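You operate a simulated robot arm through the tools that you are given. There is no shell and no other tool. Be economical: measure what you need, move in short steps, check, and stop when the job is done.

You run a simulated robot arm. Do the job below in one go: nothing can be reset, and whatever is moved stays where it is left.

TASK
Fetch the teal brake pad and set it on top of the green roll on the top of the wooden bench. Put the core that says "alder" from the top of the wooden bench on top of the orange roll there and the core labelled "cedar" on the top of the drawer cabinet. Take the grey chuck jaw and leave it on the top of the drawer cabinet. Put the teal spacer on the top of the wooden table away on the low shelf of the core bench. Put the cream rag on the silver sheet. Shut the early drawer. Take the green rag from the small grey shelf and leave it on top of the grey roll on the top of the shelf under the grey switch. Put the short grey core on the clear side of the core bench away on the low shelf of the core bench. Take the orange brake pad on the clear side of the core bench and put it away on the top of the drive stand. Put the cream stub in the black bucket on the clear side of the core bench. Do these in any order. Set down upright: short grey core, orange brake pad.

The check looks at the end state, three seconds after you hand in, the way a careful person would. Anything else that was tipped, shoved, dropped, spilled or broken makes it a failure. Flat cloth is picked up by pressing the open fingertips on it (5 to 10 N) and closing them slowly along it; thin cloth reads only 2 to 8 mm in the jaws.

THE ROBOT
A 7-joint arm with a two-finger parallel gripper on a trunk, on a base that drives. Base frame: it is fixed to the floor where the robot stands at the start and does not move with it; the origin is under the middle of the robot, x ahead of it, y to its left, z up. Lengths are in mm, angles in degrees, forces in N, time in s.
With the tool pointing down near the work surface it reaches from about 100 to 880 mm from the robot's upright axis, wherever it stands. Its first joint turns from -166.0 to 166.0 degrees. Places, roughly: black bucket (21x20x24 cm) [-6800, -1500, 900]; core [1000, 0, 1000]; cream rag (7x10x4 cm) [1100, -3500, 800]; cream stub (4x4x7 cm) [-6900, -1700, 800]; early drawer [900, -3900, 900]; green rag (7x10x4 cm) [-6200, -5000, 500]; green roll [1000, -1500, 750]; grey chuck jaw (5x3x4 cm) [800, -900, 800]; grey roll [-7750, -4000, 1000]; low shelf of the core bench [-6800, -1500, 400]; orange brake pad [-7000, -750, 750]; orange roll (11x12x10 cm) [1100, 200, 800]; short grey core (9x9x11 cm) [-6800, -900, 900]; silver sheet (11x15x1 cm) [700, -4000, 800]; teal brake pad [750, -250, 750]; teal spacer (10x10x3 cm) [1100, -3300, 800]; top of the drawer cabinet (53x16 cm) [1080, -4040, 940]; top of the drive stand (87x17 cm) [-4700, -9200, 780]. Payload 3.91 kg.
Tool frame: the origin (TCP) lies between the finger pads and is the grasp point; the fingertips stand 30 mm ahead of it; z points along the fingers, y is the line along which they close. The gripper opens to 110 mm. The fingers are 20 mm wide and 10 mm thick; the gripper's body (48 by 112 mm) begins 55 mm behind the TCP.
Orientation is that of the tool frame in the base frame, as a unit quaternion [x, y, z, w]. With the fingers straight down and closing along the base's y, the tool's x points along the base's -x, its y along +y and its z along -z.

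THE INTERFACE
- The arm moves only by the tool play_rows. Its argument "targets" is a list of rows, each an object of numbers (a shift or turn left out is 0, a gripper value left out holds the last): "tx", "ty", "tz": the shift along the tool's x, y, z in cm; "ax", "ay", "az": the turn, a rotation vector about the tool's x, y, z in degrees; "grip": the gripper command, from -1 (shut) to 1 (fully open), values between in proportion. In form: [{"tx": .., "ty": .., "tz": .., "ax": .., "ay": .., "az": .., "grip": ..}, ...]. A call has 1 to 8 rows; each row is the pose to reach, as a shift and turn from the pose commanded when the call began, along the tool's axes at that moment. A row lasts 0.2 s, in which the tool goes at most 50 mm and 8.6 degrees; a call with a longer step from one row to the next is refused whole, and so is a gripper value outside its range. Where a pose cannot be reached the arm comes as near as it can. A force on the tool above 40 N (or 10 N above the force at the start of the call, whichever is more), or a blocked arm, ends the call early, and 0.2 s more pass. The fingers move at their own pace (about 72 mm/s each) and stop on an object; they squeeze with about 36 N. The grip force told is the motor's: it shows also when the fingers shut on nothing. Time passes only in rows, and 0.2 s behind the last, so rows that repeat a pose let the fingers close. It gives the time, the measured TCP pose, the force on the tool (base axes), the opening and the grip force at its end, in the units of the frame above (readings bear some noise), with the torque about the TCP (base axes, N m) and any sound that the robot's microphone picked up.
- Cameras (640 x 400 px; columns grow to the right, rows downward): "scene" is now at [261.5, -5.5, 1446.4]; the picture's right is [-0.08, -1.00, 0.00], its down [-0.51, 0.04, -0.86] and it looks along [0.86, -0.07, -0.51] (base axes); focal length 282 px, centre (320, 200). "wrist" rides on the gripper at [73, 17, -103] in the tool frame; the picture's right is [-0.23, 0.97, 0.00], its down [-0.76, -0.18, -0.62] and it looks along [-0.61, -0.14, 0.78] (tool axes); focal length 222 px, centre (320, 200). There is no depth. A picture from a camera that has moved, and an enlarged one, comes with that camera's place and axes in the base frame and with its lens.
- capture(camera): a new picture of that camera. No time passes.
- raise_lower(by): slides the trunk up (or, below 0, down) by that many mm; the arm and the scene camera ride with it, the base frame stays. It gives what a move gives, with no picture.
- steer(legs): drives the robot by 1 to 6 legs, each [ahead, left, turn to the left] in mm, mm and degrees, along the robot's own axes; the way and the turn of a leg run together, so that a leg with both is an arc; at most 1500 mm and 180 degrees a leg. The arm and the cameras ride along, it lands a little off, and it stops where it bumps. It gives what a move gives.
- turn_head(pan, tilt): turns the head with the scene camera to pan (to the left, within 86 degrees either way) and tilt (down, from -29 to 69), counted from straight ahead of the robot. It gives what a move gives.
- zoom(camera, box): a new picture of the part [left, top, right, bottom] of that camera's present view, enlarged. No time passes.
- sign_off(): hands the job in; it is judged then, once.

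Go step by step. Nothing tells you exact positions but the pictures and the camera data: compare them with the known pose of the tool, close in by small moves and look again before you grip or let go. The budget is 535 turns and 318 pictures, counting those below and the enlarged ones. Unless the task says otherwise, let go and move clear before handing in, and close with one line.

The tools are called after "Call:" as name(argument=value, ...) on one line, values as JSON. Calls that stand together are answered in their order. play_rows: Moves the arm, as the interface text tells. Its arguments: {"type":"object","properties":{"targets":{"type":"array"}},"required":["targets"]} The other tools are called the same way: raise_lower (by) slides the trunk up or down; steer (legs) drives the base; turn_head (pan, tilt) turns the head that bears the scene camera; capture (camera) takes a picture; zoom (camera, box) takes an enlarged picture of a part of a camera's view; sign_off () hands the job in.

At the start:

```text
time: 0.0
position: [475.5, -24.9, 1251.6]
tool_rot: [0.0, 1.0, 0.002, 0.001]
ft_force: [0.0, -0.3, 0.5]
wrist_torque: [-0.03, 0.01, 0.01]
grip_width: 110.1
grasp_force: 0.1
trunk travel left (down, up): [-625.0, 57.0]
robot x, y, heading: [1.3, 0.3, 0.0]
head pan, tilt: [-4.6, 30.6]
```

scene: 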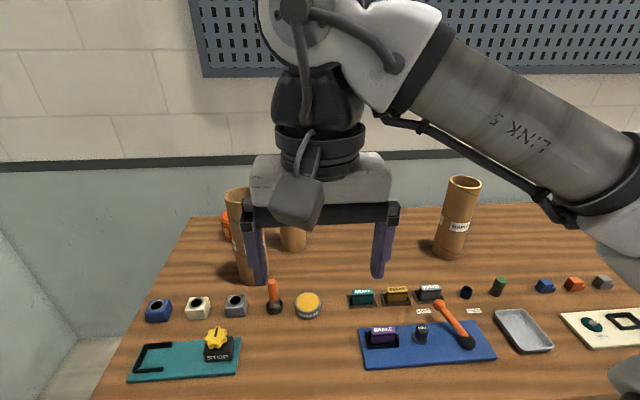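
wrist: 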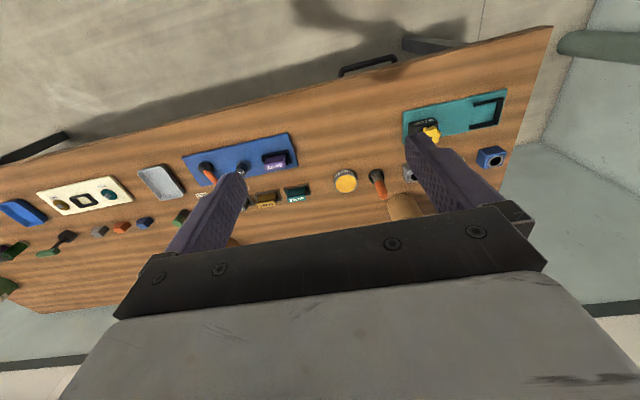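

I see the wooden bench ahead with cores, rolls and small parts. I look closer at its parts first.

Call:
zoom(camera="scene", box=[120, 160, 380, 390])

Call:
zoom(camera="scene", box=[340, 160, 640, 390])

Call:
turn_head(pan=-60, tilt=30)

Call:
capture(camera="scene")

```text
1.74 times, centred on (250, 275) of scene
camera zoom: at [261.5, -5.5, 1446.4], right [-0.08, -1.0, 0.0], down [-0.51, 0.04, -0.86], along [0.86, -0.07, -0.51], focal length 490 px, centre (442, 70)
```

zoom: 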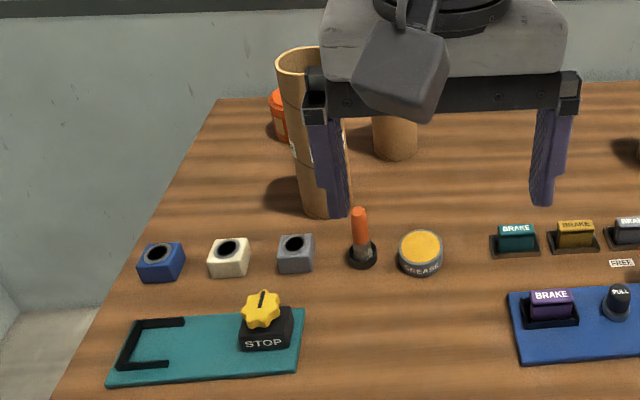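

```text
1.74 times, centred on (490, 275) of scene
camera zoom: at [261.5, -5.5, 1446.4], right [-0.08, -1.0, 0.0], down [-0.51, 0.04, -0.86], along [0.86, -0.07, -0.51], focal length 490 px, centre (24, 70)
```

zoom: 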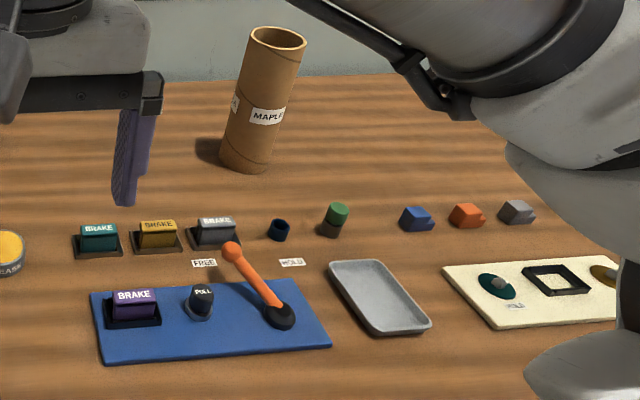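

```text
time: 1.2
position: [474.9, -26.1, 1251.8]
tool_rot: [-0.001, 1.0, 0.001, 0.0]
ft_force: [0.2, 0.7, -0.3]
wrist_torque: [0.01, 0.0, -0.02]
grip_width: 110.0
grasp_force: 0.1
trunk travel left (down, up): [-625.0, 57.0]
robot x, y, heading: [1.0, -0.8, 0.1]
head pan, tilt: [-60.0, 30.0]
```

```text
313 pictures are left
camera scene: at [216.9, -76.6, 1447.3], right [-0.87, -0.5, 0.0], down [-0.25, 0.43, -0.87], along [0.43, -0.75, -0.5], focal length 282 px, centre (320, 200)
```

scene: 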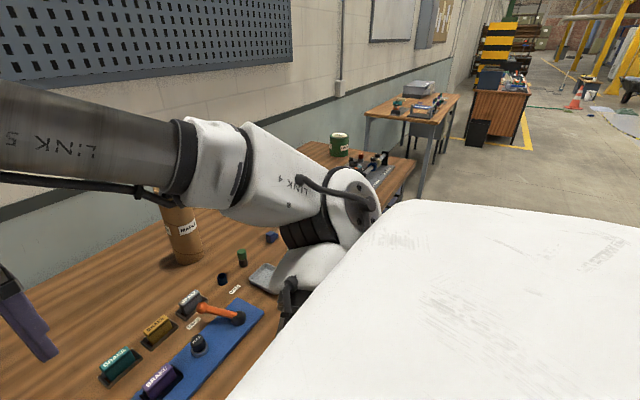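

Teal brake pad sits near (750,-250); three or more cores lie around. I look for their labels.

Call:
turn_head(pan=20, tilt=35)

Call:
capture(camera="scene")

Call:
zoom(camera="wrist", box=[0, 20, 640, 320])

```text
time: 2.8
position: [474.9, -25.2, 1250.7]
tool_rot: [0.0, 1.0, 0.0, 0.0]
ft_force: [-1.2, 0.3, -0.6]
wrist_torque: [-0.02, -0.02, 0.0]
grip_width: 110.1
grasp_force: 0.0
trunk travel left (down, up): [-625.0, 57.0]
robot x, y, heading: [0.5, -1.9, -0.1]
head pan, tilt: [20.0, 35.0]
```

```text
312 pictures are left
camera scene: at [254.4, 31.8, 1439.5], right [0.34, -0.94, 0.0], down [-0.54, -0.2, -0.82], along [0.77, 0.28, -0.57], focal length 282 px, centre (320, 200)
```

scene: 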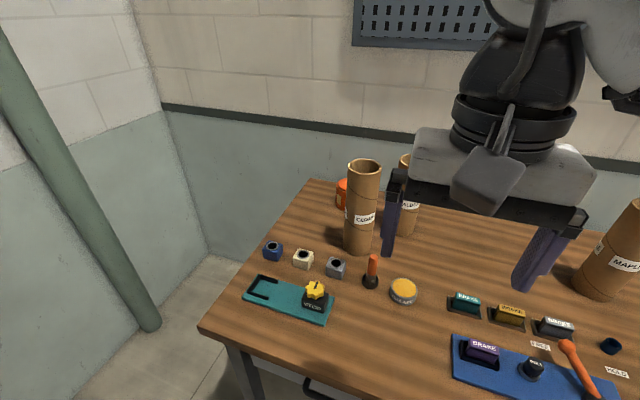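

```text
1.00 times, centred on (320, 170) of wrist (not enlarged: the box is as wide or as high as the picture)
camera zoom: at [402.0, -8.4, 1355.7], right [0.23, 0.97, 0.0], down [0.76, -0.18, 0.62], along [0.61, -0.14, -0.78], focal length 222 px, centre (320, 230)
```

zoom: 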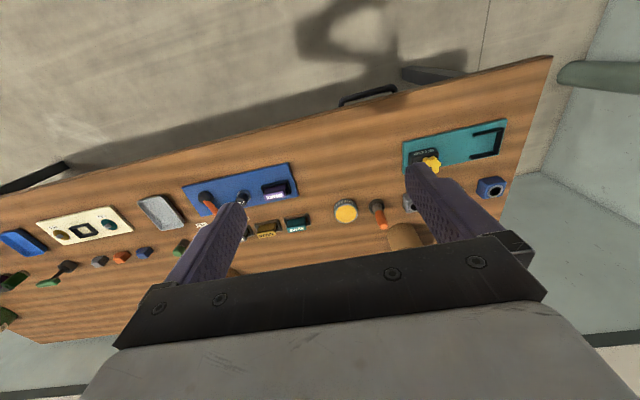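

Call:
zoom(camera="scene", box=[230, 140, 450, 310])

Call:
zoom(camera="scene", box=[360, 240, 640, 400])

```text
2.35 times, centred on (340, 225) of scene
camera zoom: at [254.4, 31.8, 1439.5], right [0.34, -0.94, 0.0], down [-0.54, -0.2, -0.82], along [0.77, 0.28, -0.57], focal length 664 px, centre (273, 141)
```

zoom: 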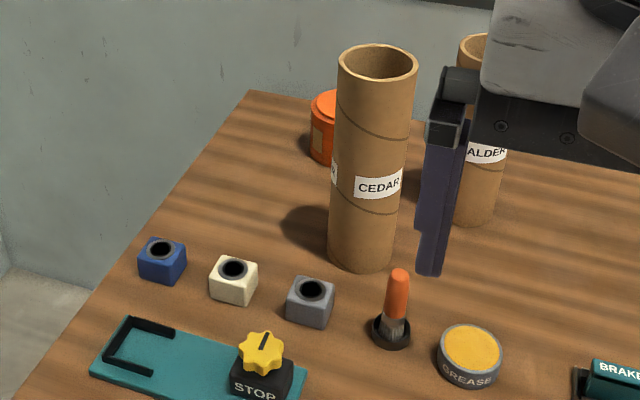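

```text
2.29 times, centred on (500, 320) of scene
camera zoom: at [254.4, 31.8, 1439.5], right [0.34, -0.94, 0.0], down [-0.54, -0.2, -0.82], along [0.77, 0.28, -0.57], focal length 644 px, centre (-91, -74)
```

zoom: 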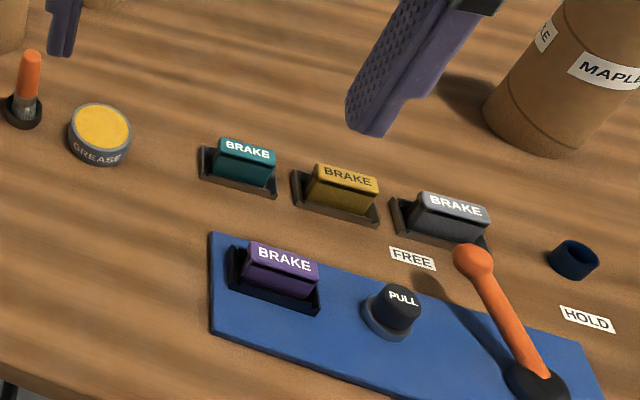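

CEDAR is front left near (845,130), ALDER behind near (965,5), bench top about z=860. I check how close the base is to the bench.

Call:
turn_head(pan=45, tilt=62)

Call:
capture(camera="scene")

```text
time: 3.7
position: [474.9, -25.3, 1252.1]
tool_rot: [0.0, 1.0, 0.001, 0.0]
ft_force: [1.2, -0.7, 0.3]
wrist_torque: [0.0, -0.01, -0.01]
grip_width: 110.1
grasp_force: 0.0
trunk travel left (down, up): [-625.0, 57.0]
robot x, y, heading: [-2.8, 1.1, -0.0]
head pan, tilt: [45.0, 62.0]
```

```text
308 pictures are left
camera scene: at [217.2, 47.2, 1402.9], right [0.71, -0.71, 0.0], down [-0.62, -0.62, -0.47], along [0.33, 0.33, -0.88], focal length 282 px, centre (320, 200)
```

scene: 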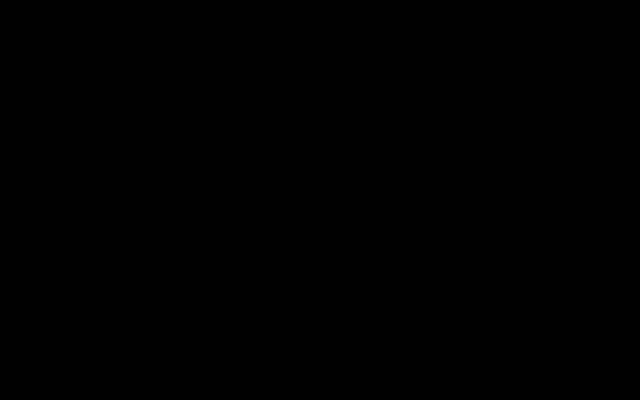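

The head can't look that steep. I drive ahead a little toward the cores and look again.

Call:
turn_head(pan=0, tilt=40)

Call:
steer(legs=[[120, 0, 0]])

Call:
capture(camera="scene")

Call:
capture(camera="wrist")

```text
time: 4.8
position: [474.9, -23.9, 1250.9]
tool_rot: [-0.001, 1.0, 0.001, -0.001]
ft_force: [0.2, -0.5, -0.5]
wrist_torque: [0.01, 0.0, 0.0]
grip_width: 110.3
grasp_force: 0.1
trunk travel left (down, up): [-625.0, 57.0]
robot x, y, heading: [-1.3, -1.5, 0.0]
head pan, tilt: [0.0, 40.0]
```

```text
time: 6.0
position: [596.2, -23.7, 1251.3]
tool_rot: [0.0, 1.0, 0.001, 0.0]
ft_force: [-0.4, -0.1, 0.1]
wrist_torque: [0.01, 0.02, 0.0]
grip_width: 109.9
grasp_force: 0.1
trunk travel left (down, up): [-625.0, 57.0]
robot x, y, heading: [118.3, -3.3, 0.0]
head pan, tilt: [0.0, 40.0]
```

```text
307 pictures are left
camera scene: at [377.8, 1.9, 1431.6], right [0.0, -1.0, 0.0], down [-0.64, 0.0, -0.77], along [0.77, 0.0, -0.64], focal length 282 px, centre (320, 200)
```

scene: 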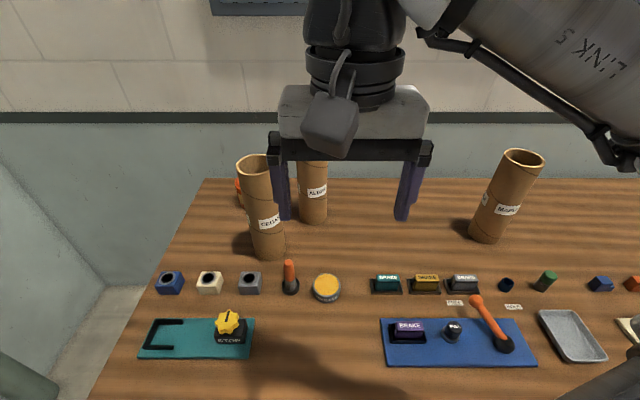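

```text
306 pictures are left
camera wrist: at [523.2, -8.0, 1355.2], right [0.23, 0.97, 0.0], down [0.76, -0.18, 0.62], along [0.61, -0.14, -0.78], focal length 222 px, centre (320, 200)
```

wrist: 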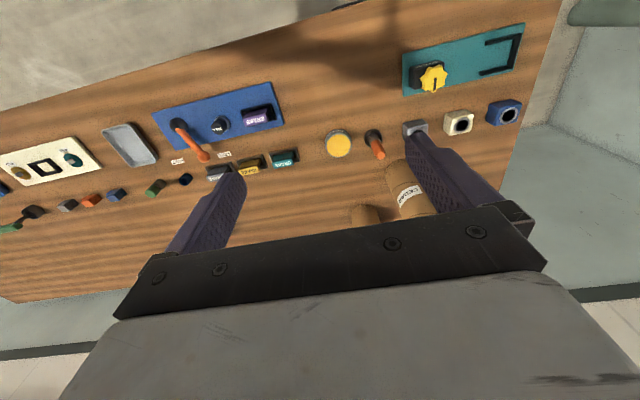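

Bench top is around z=820. Before going closer I peek back at the robot's front by tilting the wrist camera.

Call:
play_rows(targets=[{"ay": 8}, {"ay": 16}, {"ay": 24}, {"ay": 32}, {"ay": 40}, {"ay": 45}])

Call:
capture(camera="wrist")

```text
time: 7.4
position: [577.2, 14.4, 1207.2]
tool_rot: [0.004, 0.924, 0.0, -0.383]
ft_force: [0.7, 0.1, -0.1]
wrist_torque: [0.01, -0.01, 0.01]
grip_width: 110.1
grasp_force: 0.1
out of reach, approached as far as the arm can: row 3, 4, 5, 6
trunk travel left (down, up): [-625.0, 57.0]
robot x, y, heading: [118.3, -1.9, 0.2]
head pan, tilt: [0.0, 40.0]
```

```text
305 pictures are left
camera wrist: at [599.2, 30.3, 1331.8], right [0.17, 0.97, -0.16], down [0.98, -0.18, -0.1], along [-0.13, -0.14, -0.98], focal length 222 px, centre (320, 200)
```

wrist: 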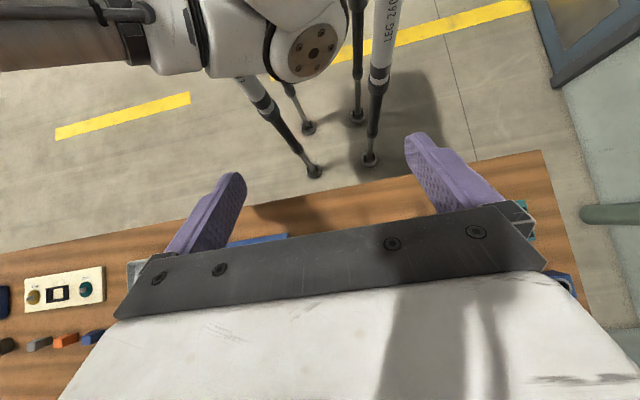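

The robot stands on four thin legs well short of the bench edge, so there is room. I level the tool and drive 150 further.

Call:
play_rows(targets=[{"ay": -8}, {"ay": -16}, {"ay": -24}, {"ay": -32}, {"ay": -40}, {"ay": -45}])

Call:
steer(legs=[[150, 0, 0]])

Call:
turn_head(pan=20, tilt=40)

Call:
capture(camera="scene")

Call:
capture(camera="wrist")

```text
time: 8.8
position: [576.2, 14.8, 1206.5]
tool_rot: [0.0, 1.0, 0.001, 0.002]
ft_force: [-0.2, -0.2, 1.0]
wrist_torque: [0.04, 0.02, -0.03]
grip_width: 110.1
grasp_force: 0.0
trunk travel left (down, up): [-625.0, 57.0]
robot x, y, heading: [118.6, -1.6, 0.0]
head pan, tilt: [0.0, 40.0]
```

```text
time: 10.2
position: [727.7, 14.2, 1207.6]
tool_rot: [0.001, 1.0, 0.001, 0.0]
ft_force: [0.6, -0.4, 0.0]
wrist_torque: [-0.02, 0.04, 0.0]
grip_width: 110.1
grasp_force: 0.0
trunk travel left (down, up): [-625.0, 57.0]
robot x, y, heading: [269.4, 0.8, -0.2]
head pan, tilt: [0.0, 40.0]
```

```text
time: 11.1
position: [725.8, 15.4, 1207.2]
tool_rot: [0.0, 1.0, 0.001, 0.0]
ft_force: [-0.6, -0.2, -0.4]
wrist_torque: [0.01, -0.03, 0.01]
grip_width: 110.1
grasp_force: 0.0
trunk travel left (down, up): [-625.0, 57.0]
robot x, y, heading: [265.7, -0.3, 0.1]
head pan, tilt: [20.0, 40.0]
```

```text
304 pictures are left
camera scene: at [521.4, 31.1, 1431.9], right [0.34, -0.94, 0.0], down [-0.6, -0.22, -0.77], along [0.72, 0.26, -0.64], focal length 282 px, centre (320, 200)
```

scene: 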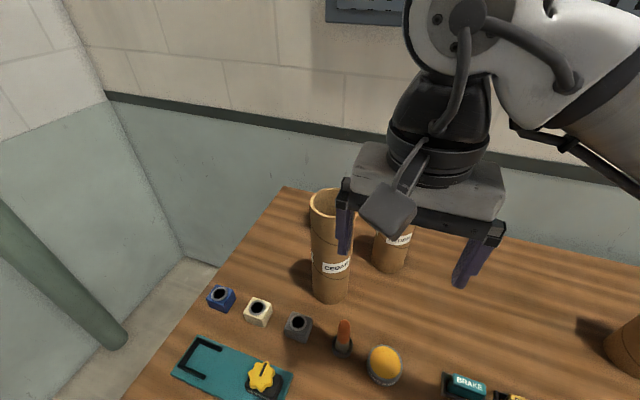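

```text
303 pictures are left
camera wrist: at [654.0, 30.8, 1311.4], right [0.23, 0.97, 0.0], down [0.76, -0.18, 0.62], along [0.61, -0.14, -0.78], focal length 222 px, centre (320, 200)
```

wrist: 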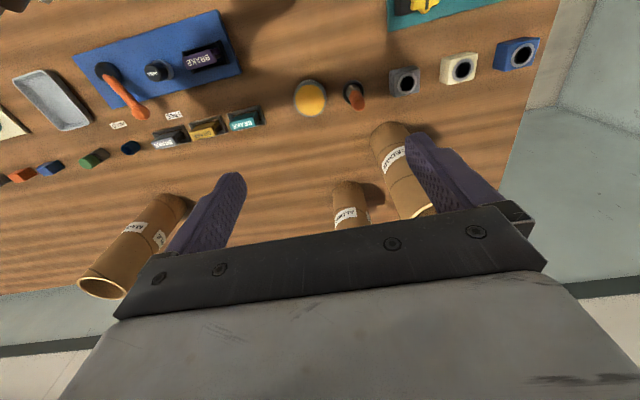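

Estimates: bench top ≈ 800, cedar (897,148), alder (1057,22) with top ≈1055, orange roll ≈ (1100,235). I move above alder.

Call:
play_rows(targets=[{"tx": -4.8}, {"tx": -9.6}, {"tx": -14.4}, {"tx": -19.2}, {"tx": -24}, {"tx": -28.8, "ty": 0.4}, {"tx": -32.5, "ty": 0.8}])

Call:
capture(camera="wrist")

Call:
capture(camera="scene")

```text
time: 12.7
position: [1052.7, 24.4, 1207.8]
tool_rot: [-0.001, 1.0, 0.001, -0.001]
ft_force: [0.7, 1.1, 0.1]
wrist_torque: [-0.03, 0.0, -0.01]
grip_width: 110.0
grasp_force: 0.1
trunk travel left (down, up): [-625.0, 57.0]
robot x, y, heading: [268.6, -1.2, 0.1]
head pan, tilt: [20.0, 40.0]
```

```text
302 pictures are left
camera wrist: at [979.6, 40.0, 1311.4], right [0.23, 0.97, 0.0], down [0.76, -0.18, 0.62], along [0.61, -0.14, -0.78], focal length 222 px, centre (320, 200)
```

wrist: 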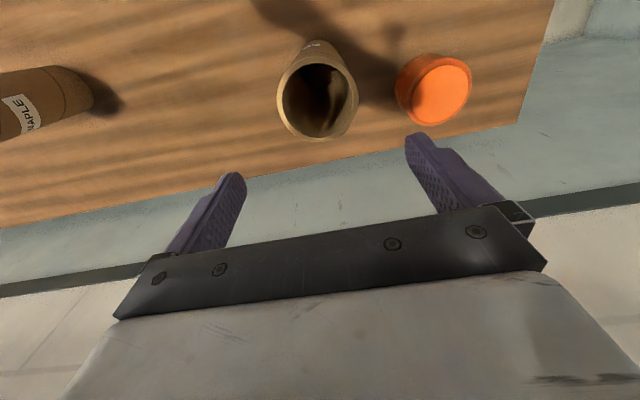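

```text
301 pictures are left
camera scene: at [521.7, 31.5, 1431.8], right [0.34, -0.94, 0.0], down [-0.6, -0.22, -0.77], along [0.72, 0.26, -0.64], focal length 282 px, centre (320, 200)
```

scene: 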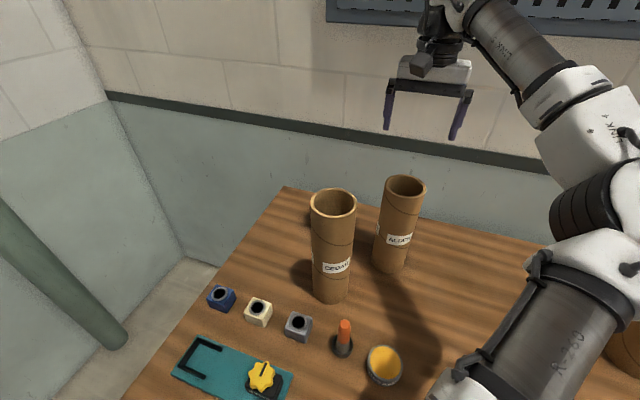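

Alder's opening is centred near (1040,26), orange roll near (1115,219). I align and lower around alder.

Call:
play_rows(targets=[{"tx": 1.2, "ty": 0.2}, {"tx": 1.2, "ty": 0.2, "tz": 4.8}, {"tx": 1.2, "ty": 0.2, "tz": 9.6}])

Call:
capture(camera="wrist")

Call:
zoom(camera="scene", box=[300, 60, 520, 280])

```text
time: 13.4
position: [1041.0, 25.3, 1111.4]
tool_rot: [-0.001, 1.0, 0.0, 0.001]
ft_force: [0.2, 0.4, 0.1]
wrist_torque: [0.02, 0.01, -0.01]
grip_width: 110.1
grasp_force: 0.1
trunk travel left (down, up): [-625.0, 57.0]
robot x, y, heading: [270.3, -1.1, 0.3]
head pan, tilt: [20.0, 40.0]
```

```text
300 pictures are left
camera wrist: at [967.8, 40.6, 1215.8], right [0.23, 0.97, 0.0], down [0.76, -0.18, 0.62], along [0.61, -0.14, -0.78], focal length 222 px, centre (320, 200)
```

wrist: 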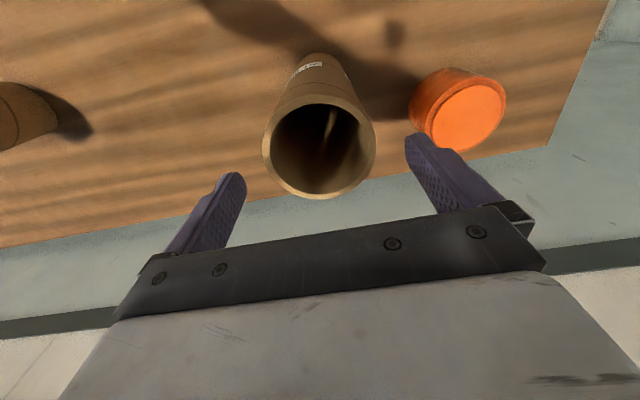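

```text
1.82 times, centred on (410, 170) of scene
camera zoom: at [521.6, 31.1, 1431.9], right [0.34, -0.94, 0.0], down [-0.6, -0.22, -0.77], along [0.72, 0.26, -0.64], focal length 513 px, centre (156, 254)
```

zoom: 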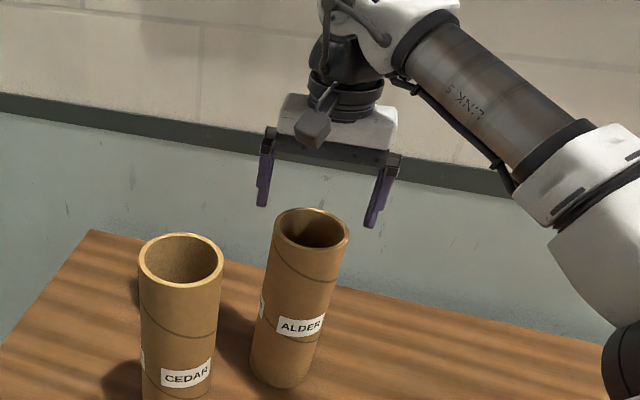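

Well centred. I lower around the core and grip.

Call:
play_rows(targets=[{"tz": 4}, {"tz": 8.1}, {"tz": 8.1}])

Call:
capture(camera="wrist")

```text
time: 14.2
position: [1038.1, 25.1, 1030.1]
tool_rot: [0.0, 1.0, 0.002, 0.001]
ft_force: [0.5, 0.5, 0.4]
wrist_torque: [-0.01, 0.04, -0.03]
grip_width: 109.8
grasp_force: 0.1
trunk travel left (down, up): [-625.0, 57.0]
robot x, y, heading: [271.9, 1.6, -0.2]
head pan, tilt: [20.0, 40.0]
```

```text
298 pictures are left
camera wrist: at [966.2, 41.0, 1135.2], right [0.23, 0.97, 0.0], down [0.76, -0.18, 0.62], along [0.61, -0.14, -0.78], focal length 222 px, centre (320, 200)
```

wrist: 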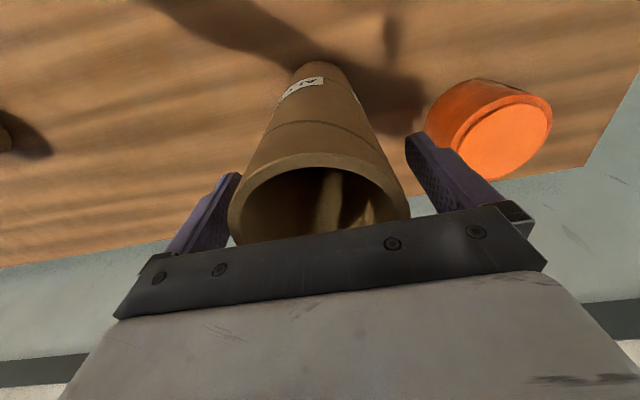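

Call:
play_rows(targets=[{"grip": -1}, {"grip": -1}, {"grip": -1}, {"grip": -1}, {"tz": -2, "grip": -1}])

Call:
capture(camera="wrist")

```text
time: 15.4
position: [1038.0, 24.6, 1051.1]
tool_rot: [-0.001, 1.0, 0.001, 0.0]
ft_force: [0.5, -0.6, -2.1]
wrist_torque: [0.0, 0.04, -0.01]
grip_width: 85.2
grasp_force: 35.9
trunk travel left (down, up): [-625.0, 57.0]
robot x, y, heading: [267.0, 1.5, 0.1]
head pan, tilt: [20.0, 40.0]
```

```text
297 pictures are left
camera wrist: at [966.2, 41.1, 1155.0], right [0.23, 0.97, 0.0], down [0.76, -0.18, 0.62], along [0.61, -0.14, -0.78], focal length 222 px, centre (320, 200)
```

wrist: 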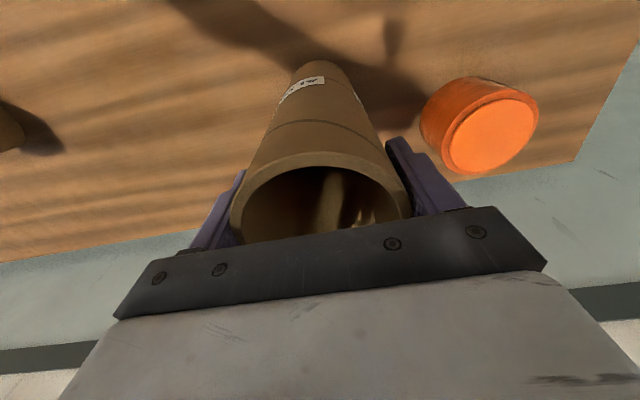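

Gripped at 85 mm. Roll's top is at about (1115,219,900). I lift and carry alder over it.

Call:
play_rows(targets=[{"tz": -4.5}, {"tz": -9}, {"tz": -13}, {"tz": -13, "tx": -3.8, "ty": 2.5}, {"tz": -13, "tx": -7.7, "ty": 5.5}, {"tz": -13, "tx": -7.7, "ty": 10}, {"tz": -13, "tx": -7.7, "ty": 14.8}, {"tz": -13, "tx": -7.7, "ty": 19.4}])

Call:
capture(camera="scene")

Call:
capture(camera="wrist")

```text
time: 17.2
position: [1117.9, 220.4, 1181.6]
tool_rot: [-0.001, 1.0, 0.0, 0.0]
ft_force: [0.5, -0.2, -2.7]
wrist_torque: [0.0, -0.03, 0.01]
grip_width: 84.9
grasp_force: 36.2
trunk travel left (down, up): [-625.0, 57.0]
robot x, y, heading: [269.5, 0.1, -0.0]
head pan, tilt: [20.0, 40.0]
```

```text
296 pictures are left
camera scene: at [521.5, 32.4, 1431.8], right [0.34, -0.94, 0.0], down [-0.6, -0.22, -0.77], along [0.72, 0.26, -0.64], focal length 282 px, centre (320, 200)
```

scene: 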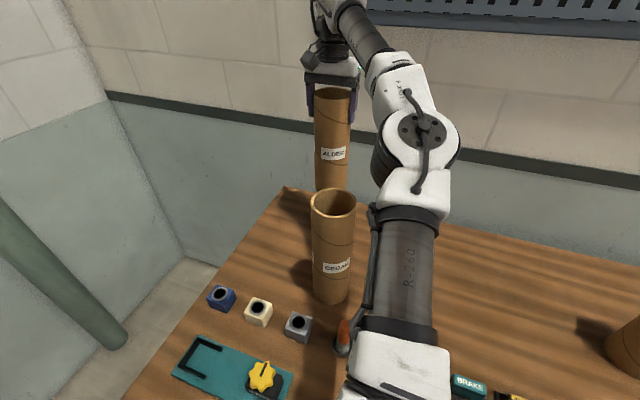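

```text
295 pictures are left
camera wrist: at [1044.4, 236.6, 1285.0], right [0.23, 0.97, 0.0], down [0.76, -0.18, 0.62], along [0.61, -0.14, -0.78], focal length 222 px, centre (320, 200)
```

wrist: 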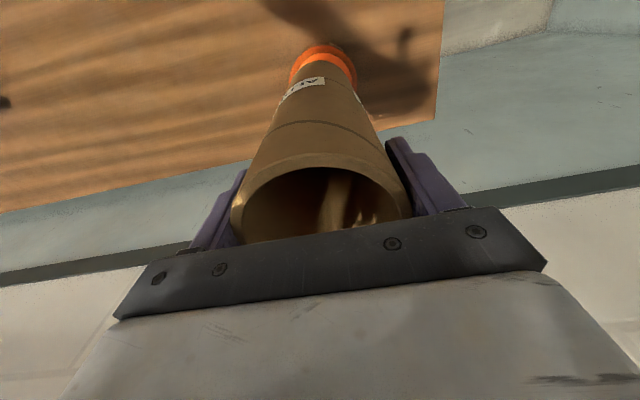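

Core is above the roll. I lower slowly to contact.

Call:
play_rows(targets=[{"tx": 0.2, "tz": 2}, {"tx": 0.2, "tz": 3.5}, {"tx": 0.2, "tz": 4.2}, {"tx": 0.2, "tz": 4.5}, {"tx": 0.2, "tz": 4.8}, {"tx": 0.2, "tz": 5.1}])

```text
time: 18.6
position: [1115.2, 219.2, 1130.1]
tool_rot: [0.0, 1.0, 0.0, 0.0]
ft_force: [-1.2, 0.6, -2.3]
wrist_torque: [0.0, 0.01, 0.0]
grip_width: 85.0
grasp_force: 35.7
trunk travel left (down, up): [-625.0, 57.0]
robot x, y, heading: [268.4, -2.7, 0.1]
head pan, tilt: [20.0, 40.0]
```

Call:
play_rows(targets=[{"tz": 0.3}, {"tz": 0.6}, {"tz": 0.9}])

Call:
zoom(camera="wrist", box=[220, 20, 440, 160])

```text
time: 19.4
position: [1114.5, 217.8, 1123.2]
tool_rot: [-0.001, 1.0, 0.001, 0.002]
ft_force: [1.1, 0.0, 5.7]
wrist_torque: [-0.24, 0.08, -0.03]
grip_width: 85.0
grasp_force: 36.1
trunk travel left (down, up): [-625.0, 57.0]
robot x, y, heading: [270.1, 2.7, -0.2]
head pan, tilt: [20.0, 40.0]
```

```text
2.86 times, centred on (330, 90) of wrist
camera zoom: at [1041.4, 234.9, 1226.3], right [0.23, 0.97, 0.0], down [0.76, -0.18, 0.62], along [0.61, -0.14, -0.78], focal length 635 px, centre (291, 514)
```

zoom: 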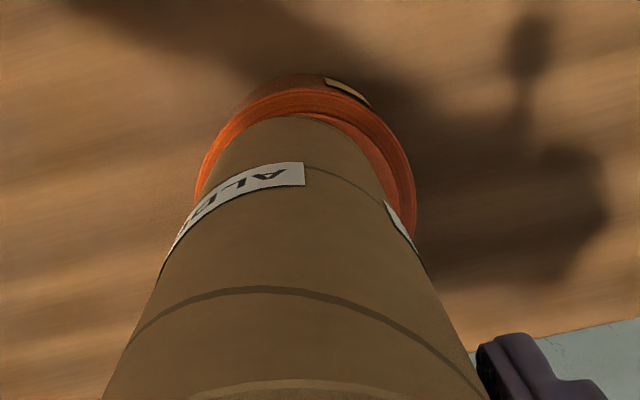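

Contact made and the core sits within the roll's rim. I release and rise.

Call:
play_rows(targets=[{"tz": -0.2, "grip": -1}, {"tz": -0.3, "grip": 1}, {"tz": -0.3, "grip": 1}, {"tz": -0.3, "grip": 1}])

Call:
play_rows(targets=[{"tz": -4.5, "grip": 1}, {"tz": -9, "grip": 1}, {"tz": -11, "grip": 1}, {"tz": -11, "tx": 2}])

Call:
capture(camera="wrist")

Call:
capture(camera="scene")

```text
time: 20.4
position: [1114.2, 219.5, 1124.1]
tool_rot: [0.0, 1.0, 0.001, 0.0]
ft_force: [-0.2, 0.5, 0.2]
wrist_torque: [-0.03, -0.01, -0.02]
grip_width: 110.1
grasp_force: 0.1
trunk travel left (down, up): [-625.0, 57.0]
robot x, y, heading: [270.7, 4.2, -0.1]
head pan, tilt: [20.0, 40.0]
```

```text
time: 21.4
position: [1093.3, 217.3, 1234.5]
tool_rot: [-0.001, 1.0, 0.001, 0.0]
ft_force: [0.5, 0.0, 1.4]
wrist_torque: [0.01, -0.02, 0.04]
grip_width: 109.8
grasp_force: 0.1
trunk travel left (down, up): [-625.0, 57.0]
robot x, y, heading: [273.1, 2.3, 0.2]
head pan, tilt: [20.0, 40.0]
```

```text
293 pictures are left
camera wrist: at [1021.2, 233.2, 1338.2], right [0.23, 0.97, 0.0], down [0.76, -0.18, 0.62], along [0.61, -0.14, -0.78], focal length 222 px, centre (320, 200)
```

wrist: 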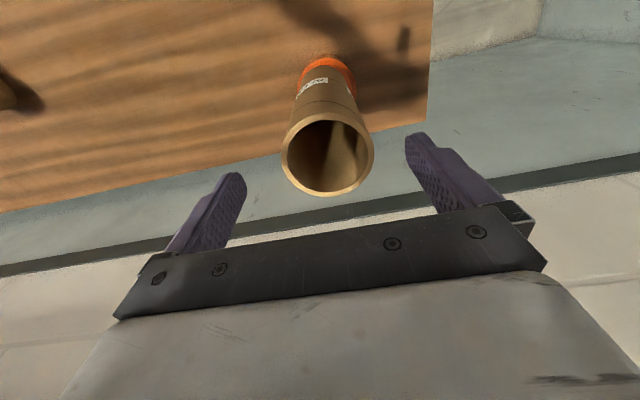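

```text
292 pictures are left
camera scene: at [521.3, 30.1, 1431.9], right [0.34, -0.94, 0.0], down [-0.6, -0.22, -0.77], along [0.72, 0.26, -0.64], focal length 282 px, centre (320, 200)
```

scene: 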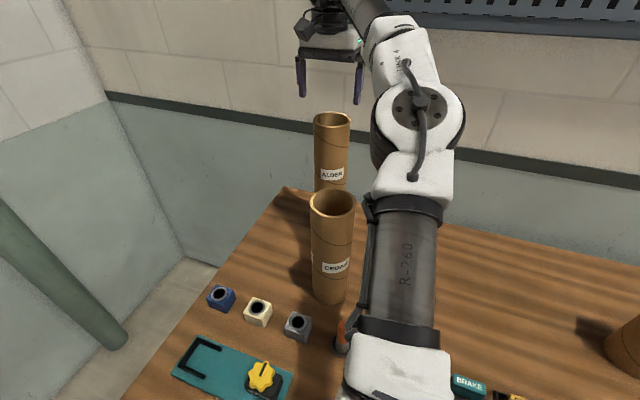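

Alder stands well on the orange roll. Now over to the teal brake pad.

Call:
play_rows(targets=[{"tx": 3.2, "ty": -3.6}, {"tx": 6.4, "ty": -7.2}, {"tx": 9.6, "ty": -10.8}, {"tx": 12.8, "ty": -14.4}, {"tx": 16, "ty": -18}, {"tx": 19.2, "ty": -21.6}, {"tx": 22.4, "ty": -25.2}, {"tx": 25.6, "ty": -28.8}])

Call:
play_rows(targets=[{"tx": 3.4, "ty": -3.4}, {"tx": 6.4, "ty": -6.6, "tz": 2}, {"tx": 7.5, "ty": -9, "tz": 6}, {"tx": 7.5, "ty": -9, "tz": 10}, {"tx": 7.5, "ty": -9, "tz": 13}])

Call:
turn_head(pan=-5, tilt=48)

Call:
capture(camera="wrist")

Call:
capture(camera="scene")

```text
time: 23.2
position: [835.6, -70.5, 1234.2]
tool_rot: [0.0, 1.0, 0.001, 0.001]
ft_force: [0.4, 0.0, -0.9]
wrist_torque: [0.02, 0.01, 0.03]
grip_width: 110.0
grasp_force: 0.1
trunk travel left (down, up): [-625.0, 57.0]
robot x, y, heading: [268.6, 1.7, -0.2]
head pan, tilt: [20.0, 40.0]
```

```text
time: 24.4
position: [762.9, -159.8, 1103.0]
tool_rot: [0.0, 1.0, 0.001, 0.001]
ft_force: [0.2, 0.1, -1.0]
wrist_torque: [0.02, 0.0, 0.03]
grip_width: 110.0
grasp_force: 0.0
trunk travel left (down, up): [-625.0, 57.0]
robot x, y, heading: [270.7, 0.4, -0.1]
head pan, tilt: [20.0, 40.0]
```

```text
time: 25.3
position: [763.3, -158.3, 1104.5]
tool_rot: [0.0, 1.0, 0.002, 0.0]
ft_force: [0.2, 0.1, -0.9]
wrist_torque: [-0.03, -0.03, -0.01]
grip_width: 109.7
grasp_force: 0.0
trunk travel left (down, up): [-625.0, 57.0]
robot x, y, heading: [270.8, -3.8, -0.0]
head pan, tilt: [-5.0, 48.0]
```

```text
291 pictures are left
camera wrist: at [690.7, -143.5, 1208.3], right [0.23, 0.97, 0.0], down [0.76, -0.18, 0.62], along [0.61, -0.14, -0.78], focal length 222 px, centre (320, 200)
```

wrist: 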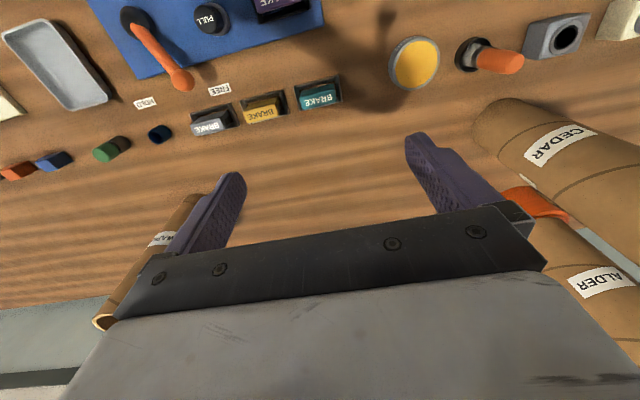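

```text
290 pictures are left
camera scene: at [519.9, -4.7, 1420.5], right [-0.09, -1.0, 0.0], down [-0.74, 0.06, -0.67], along [0.67, -0.06, -0.74], focal length 282 px, centre (320, 200)
```

scene: 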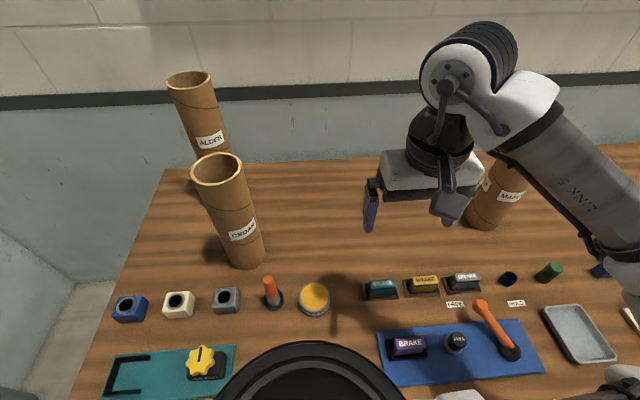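

Teal pad is near (775,-163), top ≈ 848. I turn the gripper 90° so the fingers close across the pad's short side.

Call:
play_rows(targets=[{"az": 8.5}, {"az": 17}, {"az": 25.5}, {"az": 34}, {"az": 42.5}, {"az": 51}, {"az": 59.5}, {"az": 68}])

Call:
play_rows(targets=[{"az": 8.5}, {"az": 17}, {"az": 22}])

Call:
capture(camera="wrist")

```text
time: 27.1
position: [762.1, -158.6, 1102.5]
tool_rot: [0.56, 0.829, 0.001, 0.0]
ft_force: [0.3, 0.5, -0.2]
wrist_torque: [0.02, -0.01, 0.02]
grip_width: 110.0
grasp_force: 0.0
trunk travel left (down, up): [-625.0, 57.0]
robot x, y, heading: [272.2, -1.0, -0.2]
head pan, tilt: [-5.0, 48.0]
```

```text
time: 27.9
position: [765.2, -159.4, 1102.9]
tool_rot: [0.707, 0.707, 0.001, -0.002]
ft_force: [0.2, -0.6, 0.8]
wrist_torque: [0.0, -0.03, 0.0]
grip_width: 110.0
grasp_force: 0.0
trunk travel left (down, up): [-625.0, 57.0]
robot x, y, heading: [267.2, 3.0, 0.1]
head pan, tilt: [-5.0, 48.0]
```

```text
289 pictures are left
camera wrist: at [780.6, -87.5, 1207.4], right [0.97, -0.23, 0.0], down [-0.18, -0.76, 0.62], along [-0.14, -0.61, -0.78], focal length 222 px, centre (320, 200)
```

wrist: 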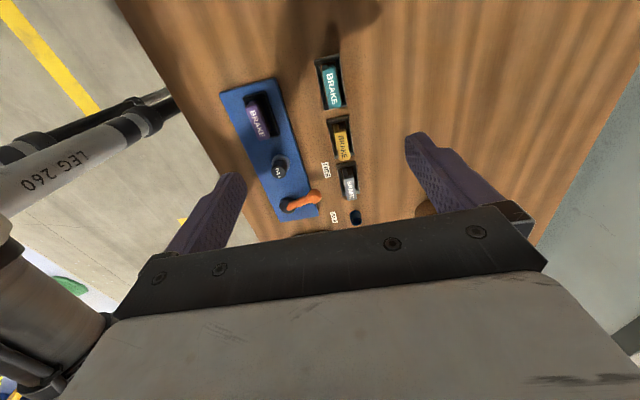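

I move above the pad at (780,-165) and lower partway.

Call:
play_rows(targets=[{"ty": 1.5, "tx": -0.6, "tz": 3}, {"ty": 1.5, "tx": -0.6, "tz": 7.5}, {"ty": 1.5, "tx": -0.6, "tz": 12}, {"ty": 1.5, "tx": -0.6, "tz": 15}])

Call:
capture(camera="wrist")

Call:
zoom(camera="scene", box=[330, 220, 510, 330])

```text
time: 28.9
position: [779.1, -164.5, 953.3]
tool_rot: [0.707, 0.707, 0.001, 0.001]
ft_force: [-0.1, 1.0, 0.2]
wrist_torque: [-0.03, 0.02, -0.02]
grip_width: 110.0
grasp_force: 0.0
trunk travel left (down, up): [-625.0, 57.0]
robot x, y, heading: [273.3, -0.8, 0.1]
head pan, tilt: [-5.0, 48.0]
```

```text
288 pictures are left
camera wrist: at [795.5, -93.1, 1056.9], right [0.97, -0.23, 0.0], down [-0.18, -0.76, 0.62], along [-0.14, -0.61, -0.78], focal length 222 px, centre (320, 200)
```

wrist: 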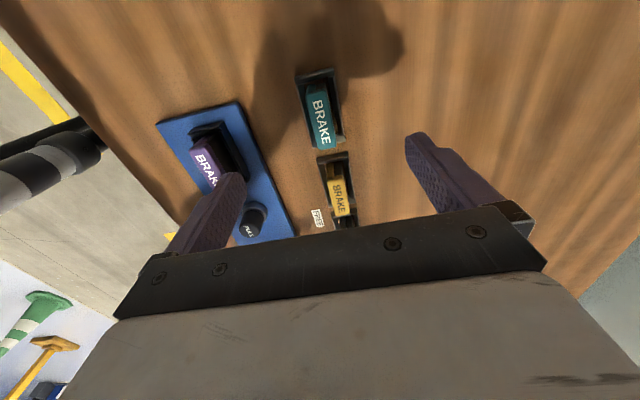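

```text
3.56 times, centred on (420, 275) of scene
camera zoom: at [519.9, -4.8, 1420.5], right [-0.09, -1.0, 0.0], down [-0.74, 0.06, -0.67], along [0.67, -0.06, -0.74], focal length 1003 px, centre (-36, -67)
```

zoom: 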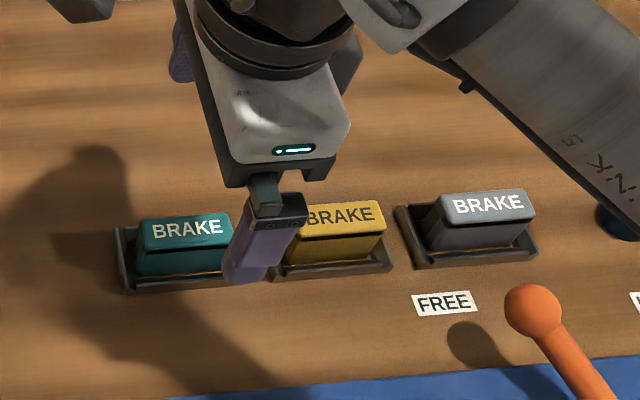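

Pad centre about (780,-162). I narrow the jaws to ~75 mm and lower so the tips stay above the socket rim.

Call:
play_rows(targets=[{"grip": 0.36}, {"ty": 0.1, "tx": 0.2, "tz": 3, "grip": 0.36}, {"ty": 0.1, "tx": 0.2, "tz": 6, "grip": 0.36}, {"ty": 0.1, "tx": 0.2, "tz": 8.3, "grip": 0.36}, {"ty": 0.1, "tx": 0.2, "tz": 8.3, "grip": 0.36}])

Call:
capture(camera="wrist")

Call:
zoom(camera="scene", box=[330, 220, 510, 330])

```text
time: 30.1
position: [779.7, -162.3, 869.8]
tool_rot: [0.707, 0.707, 0.001, 0.0]
ft_force: [0.2, 1.0, -1.1]
wrist_torque: [-0.01, -0.03, -0.01]
grip_width: 74.7
grasp_force: 0.1
trunk travel left (down, up): [-625.0, 57.0]
robot x, y, heading: [269.3, -1.0, 0.1]
head pan, tilt: [-5.0, 48.0]
```

```text
286 pictures are left
camera wrist: at [796.8, -90.7, 974.5], right [0.97, -0.23, 0.0], down [-0.18, -0.76, 0.62], along [-0.14, -0.61, -0.78], focal length 222 px, centre (320, 200)
```

wrist: 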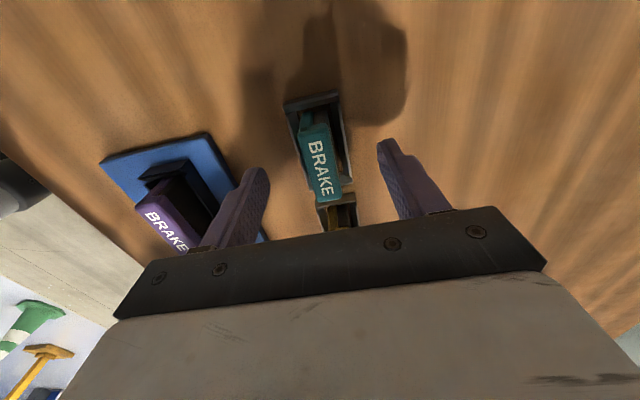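

```text
3.56 times, centred on (420, 275) of scene
camera zoom: at [519.9, -4.8, 1420.5], right [-0.09, -1.0, 0.0], down [-0.74, 0.06, -0.67], along [0.67, -0.06, -0.74], focal length 1003 px, centre (-36, -67)
```

zoom: 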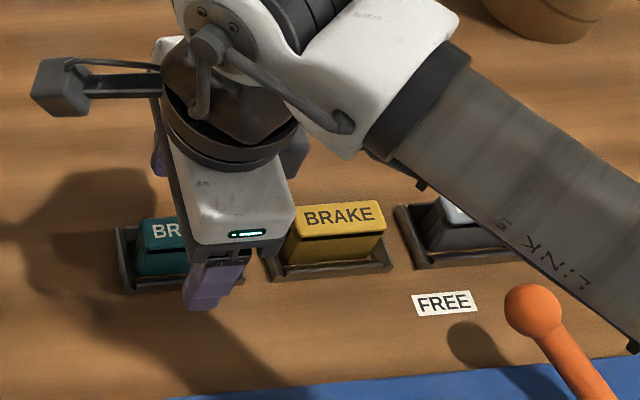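

Pad top at 847, centred. I go 10 mm lower and close.

Call:
play_rows(targets=[{"tz": 1.1, "grip": 0.36}, {"tz": 1.1, "grip": -1}, {"tz": 1.1, "grip": -1}, {"tz": 1.1, "grip": -1}, {"tz": 1.1, "grip": -1}])

Call:
capture(camera="wrist")

```text
time: 31.3
position: [780.2, -162.5, 859.0]
tool_rot: [0.707, 0.707, 0.001, -0.001]
ft_force: [0.4, -0.7, -0.3]
wrist_torque: [-0.03, -0.04, -0.02]
grip_width: 19.7
grasp_force: 36.1
trunk travel left (down, up): [-625.0, 57.0]
robot x, y, heading: [267.6, 2.0, -0.1]
head pan, tilt: [-5.0, 48.0]
```

```text
284 pictures are left
camera wrist: at [796.9, -90.7, 963.5], right [0.97, -0.23, 0.0], down [-0.18, -0.76, 0.62], along [-0.14, -0.61, -0.78], focal length 222 px, centre (320, 200)
```

wrist: 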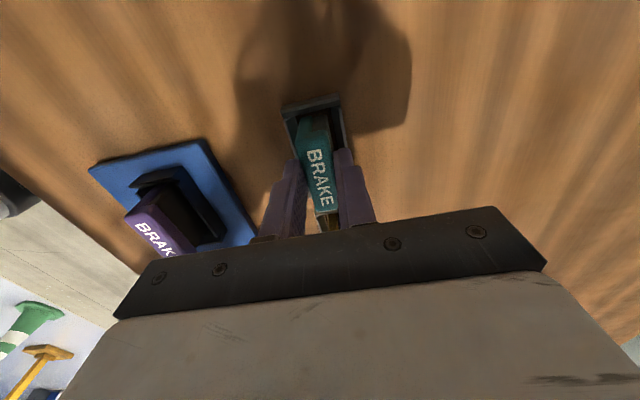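

Gripped at 19.7 mm. I lift straight out.

Call:
play_rows(targets=[{"tz": -0.7}, {"tz": -1.4}, {"tz": -2.4}, {"tz": -4}, {"tz": -7}])

Call:
capture(camera="wrist")

Call:
zoom(camera="scene", box=[330, 200, 510, 330])

```text
time: 32.5
position: [779.7, -163.6, 929.6]
tool_rot: [0.707, 0.708, 0.0, -0.001]
ft_force: [-0.6, 0.3, -1.2]
wrist_torque: [0.02, 0.0, -0.05]
grip_width: 19.6
grasp_force: 36.0
trunk travel left (down, up): [-625.0, 57.0]
robot x, y, heading: [267.1, 4.1, -0.0]
head pan, tilt: [-5.0, 48.0]
```

```text
283 pictures are left
camera wrist: at [796.9, -91.0, 1033.8], right [0.97, -0.23, 0.0], down [-0.18, -0.76, 0.62], along [-0.14, -0.61, -0.78], focal length 222 px, centre (320, 200)
```

wrist: 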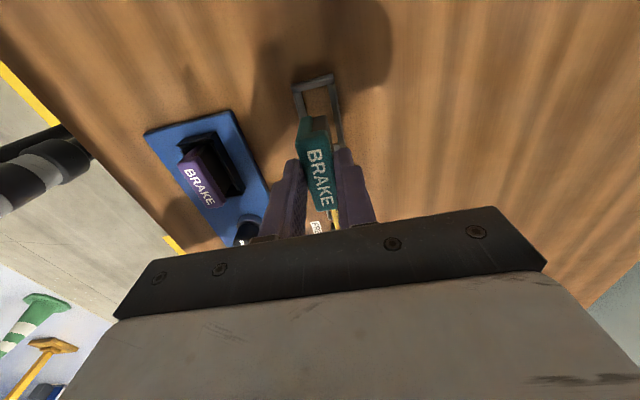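

```text
3.08 times, centred on (420, 265) of scene
camera zoom: at [519.8, -4.7, 1420.4], right [-0.09, -1.0, 0.0], down [-0.74, 0.06, -0.67], along [0.67, -0.06, -0.74], focal length 868 px, centre (12, 0)
```

zoom: 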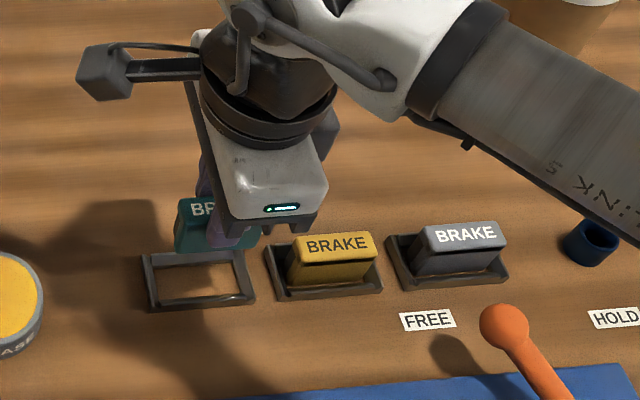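

Pad is clear of its socket. I raise it and drive sideways along the bench toward the green roll.

Call:
play_rows(targets=[{"tz": -4.5}, {"tz": -9}, {"tz": -13.5}, {"tz": -18}, {"tz": -22}])

Call:
turn_head(pan=-45, tilt=35)

Call:
steer(legs=[[0, -700, 0]])

Call:
capture(camera="scene")

```text
time: 33.7
position: [778.2, -162.5, 1149.4]
tool_rot: [0.707, 0.708, 0.001, -0.001]
ft_force: [0.3, -0.1, -1.9]
wrist_torque: [-0.03, -0.04, -0.02]
grip_width: 19.6
grasp_force: 36.0
trunk travel left (down, up): [-625.0, 57.0]
robot x, y, heading: [268.7, 1.7, 0.2]
head pan, tilt: [-5.0, 48.0]
```

```text
time: 34.8
position: [778.5, -162.6, 1149.2]
tool_rot: [0.707, 0.707, 0.001, -0.001]
ft_force: [0.3, -0.9, -1.6]
wrist_torque: [0.0, 0.02, 0.02]
grip_width: 19.8
grasp_force: 36.0
trunk travel left (down, up): [-625.0, 57.0]
robot x, y, heading: [270.6, -0.9, -0.1]
head pan, tilt: [-45.0, 35.0]
```

```text
time: 40.7
position: [780.2, -860.9, 1148.4]
tool_rot: [0.706, 0.708, 0.001, 0.0]
ft_force: [-0.3, 0.4, -1.9]
wrist_torque: [0.01, -0.02, 0.0]
grip_width: 19.6
grasp_force: 35.9
trunk travel left (down, up): [-625.0, 57.0]
robot x, y, heading: [272.3, -698.9, 0.3]
head pan, tilt: [-45.0, 35.0]
```

```text
281 pictures are left
camera scene: at [505.2, -758.8, 1439.4], right [-0.71, -0.71, 0.0], down [-0.41, 0.4, -0.82], along [0.58, -0.58, -0.57], focal length 282 px, centre (320, 200)
```

scene: 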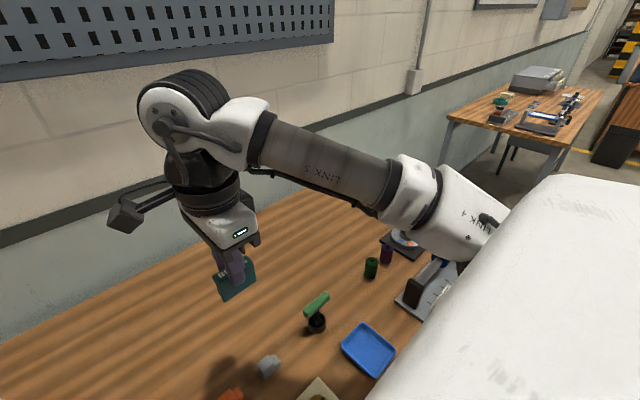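

Green roll still hidden by the arm. I go 400 further and look.

Call:
steer(legs=[[0, -450, 0]])

Call:
turn_head(pan=-15, tilt=42)

Call:
capture(camera="scene")

Call:
capture(camera="wrist")

```text
time: 44.7
position: [782.4, -1309.8, 1148.8]
tool_rot: [0.706, 0.708, 0.001, -0.002]
ft_force: [0.1, 0.5, -2.2]
wrist_torque: [0.02, 0.03, -0.02]
grip_width: 19.7
grasp_force: 36.1
trunk travel left (down, up): [-625.0, 57.0]
robot x, y, heading: [272.3, -1151.4, -0.1]
head pan, tilt: [-45.0, 35.0]
```

```text
time: 45.6
position: [782.1, -1309.8, 1149.0]
tool_rot: [0.706, 0.708, 0.0, -0.001]
ft_force: [0.5, 0.9, -2.9]
wrist_torque: [0.0, -0.03, -0.01]
grip_width: 19.7
grasp_force: 36.5
trunk travel left (down, up): [-625.0, 57.0]
robot x, y, heading: [275.3, -1151.1, -0.0]
head pan, tilt: [-15.0, 42.0]
```

```text
280 pictures are left
camera scene: at [524.7, -1167.9, 1428.9], right [-0.26, -0.97, 0.0], down [-0.65, 0.17, -0.74], along [0.72, -0.19, -0.67], focal length 282 px, centre (320, 200)
```

scene: 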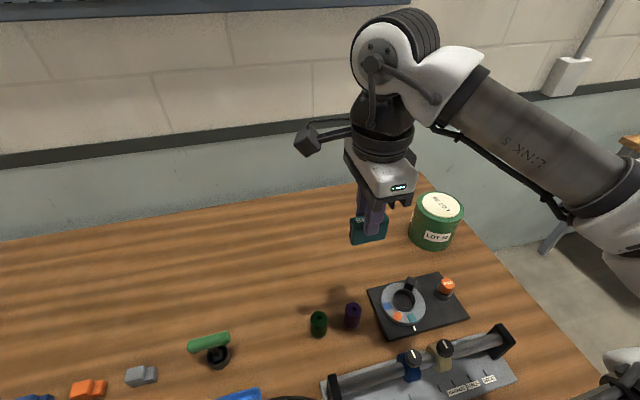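

```text
279 pictures are left
camera wrist: at [798.3, -1238.2, 1253.0], right [0.97, -0.22, 0.0], down [-0.18, -0.76, 0.62], along [-0.14, -0.61, -0.78], focal length 222 px, centre (320, 200)
```

wrist: 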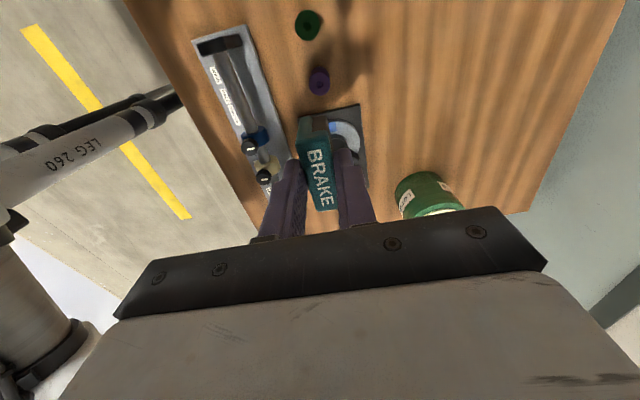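

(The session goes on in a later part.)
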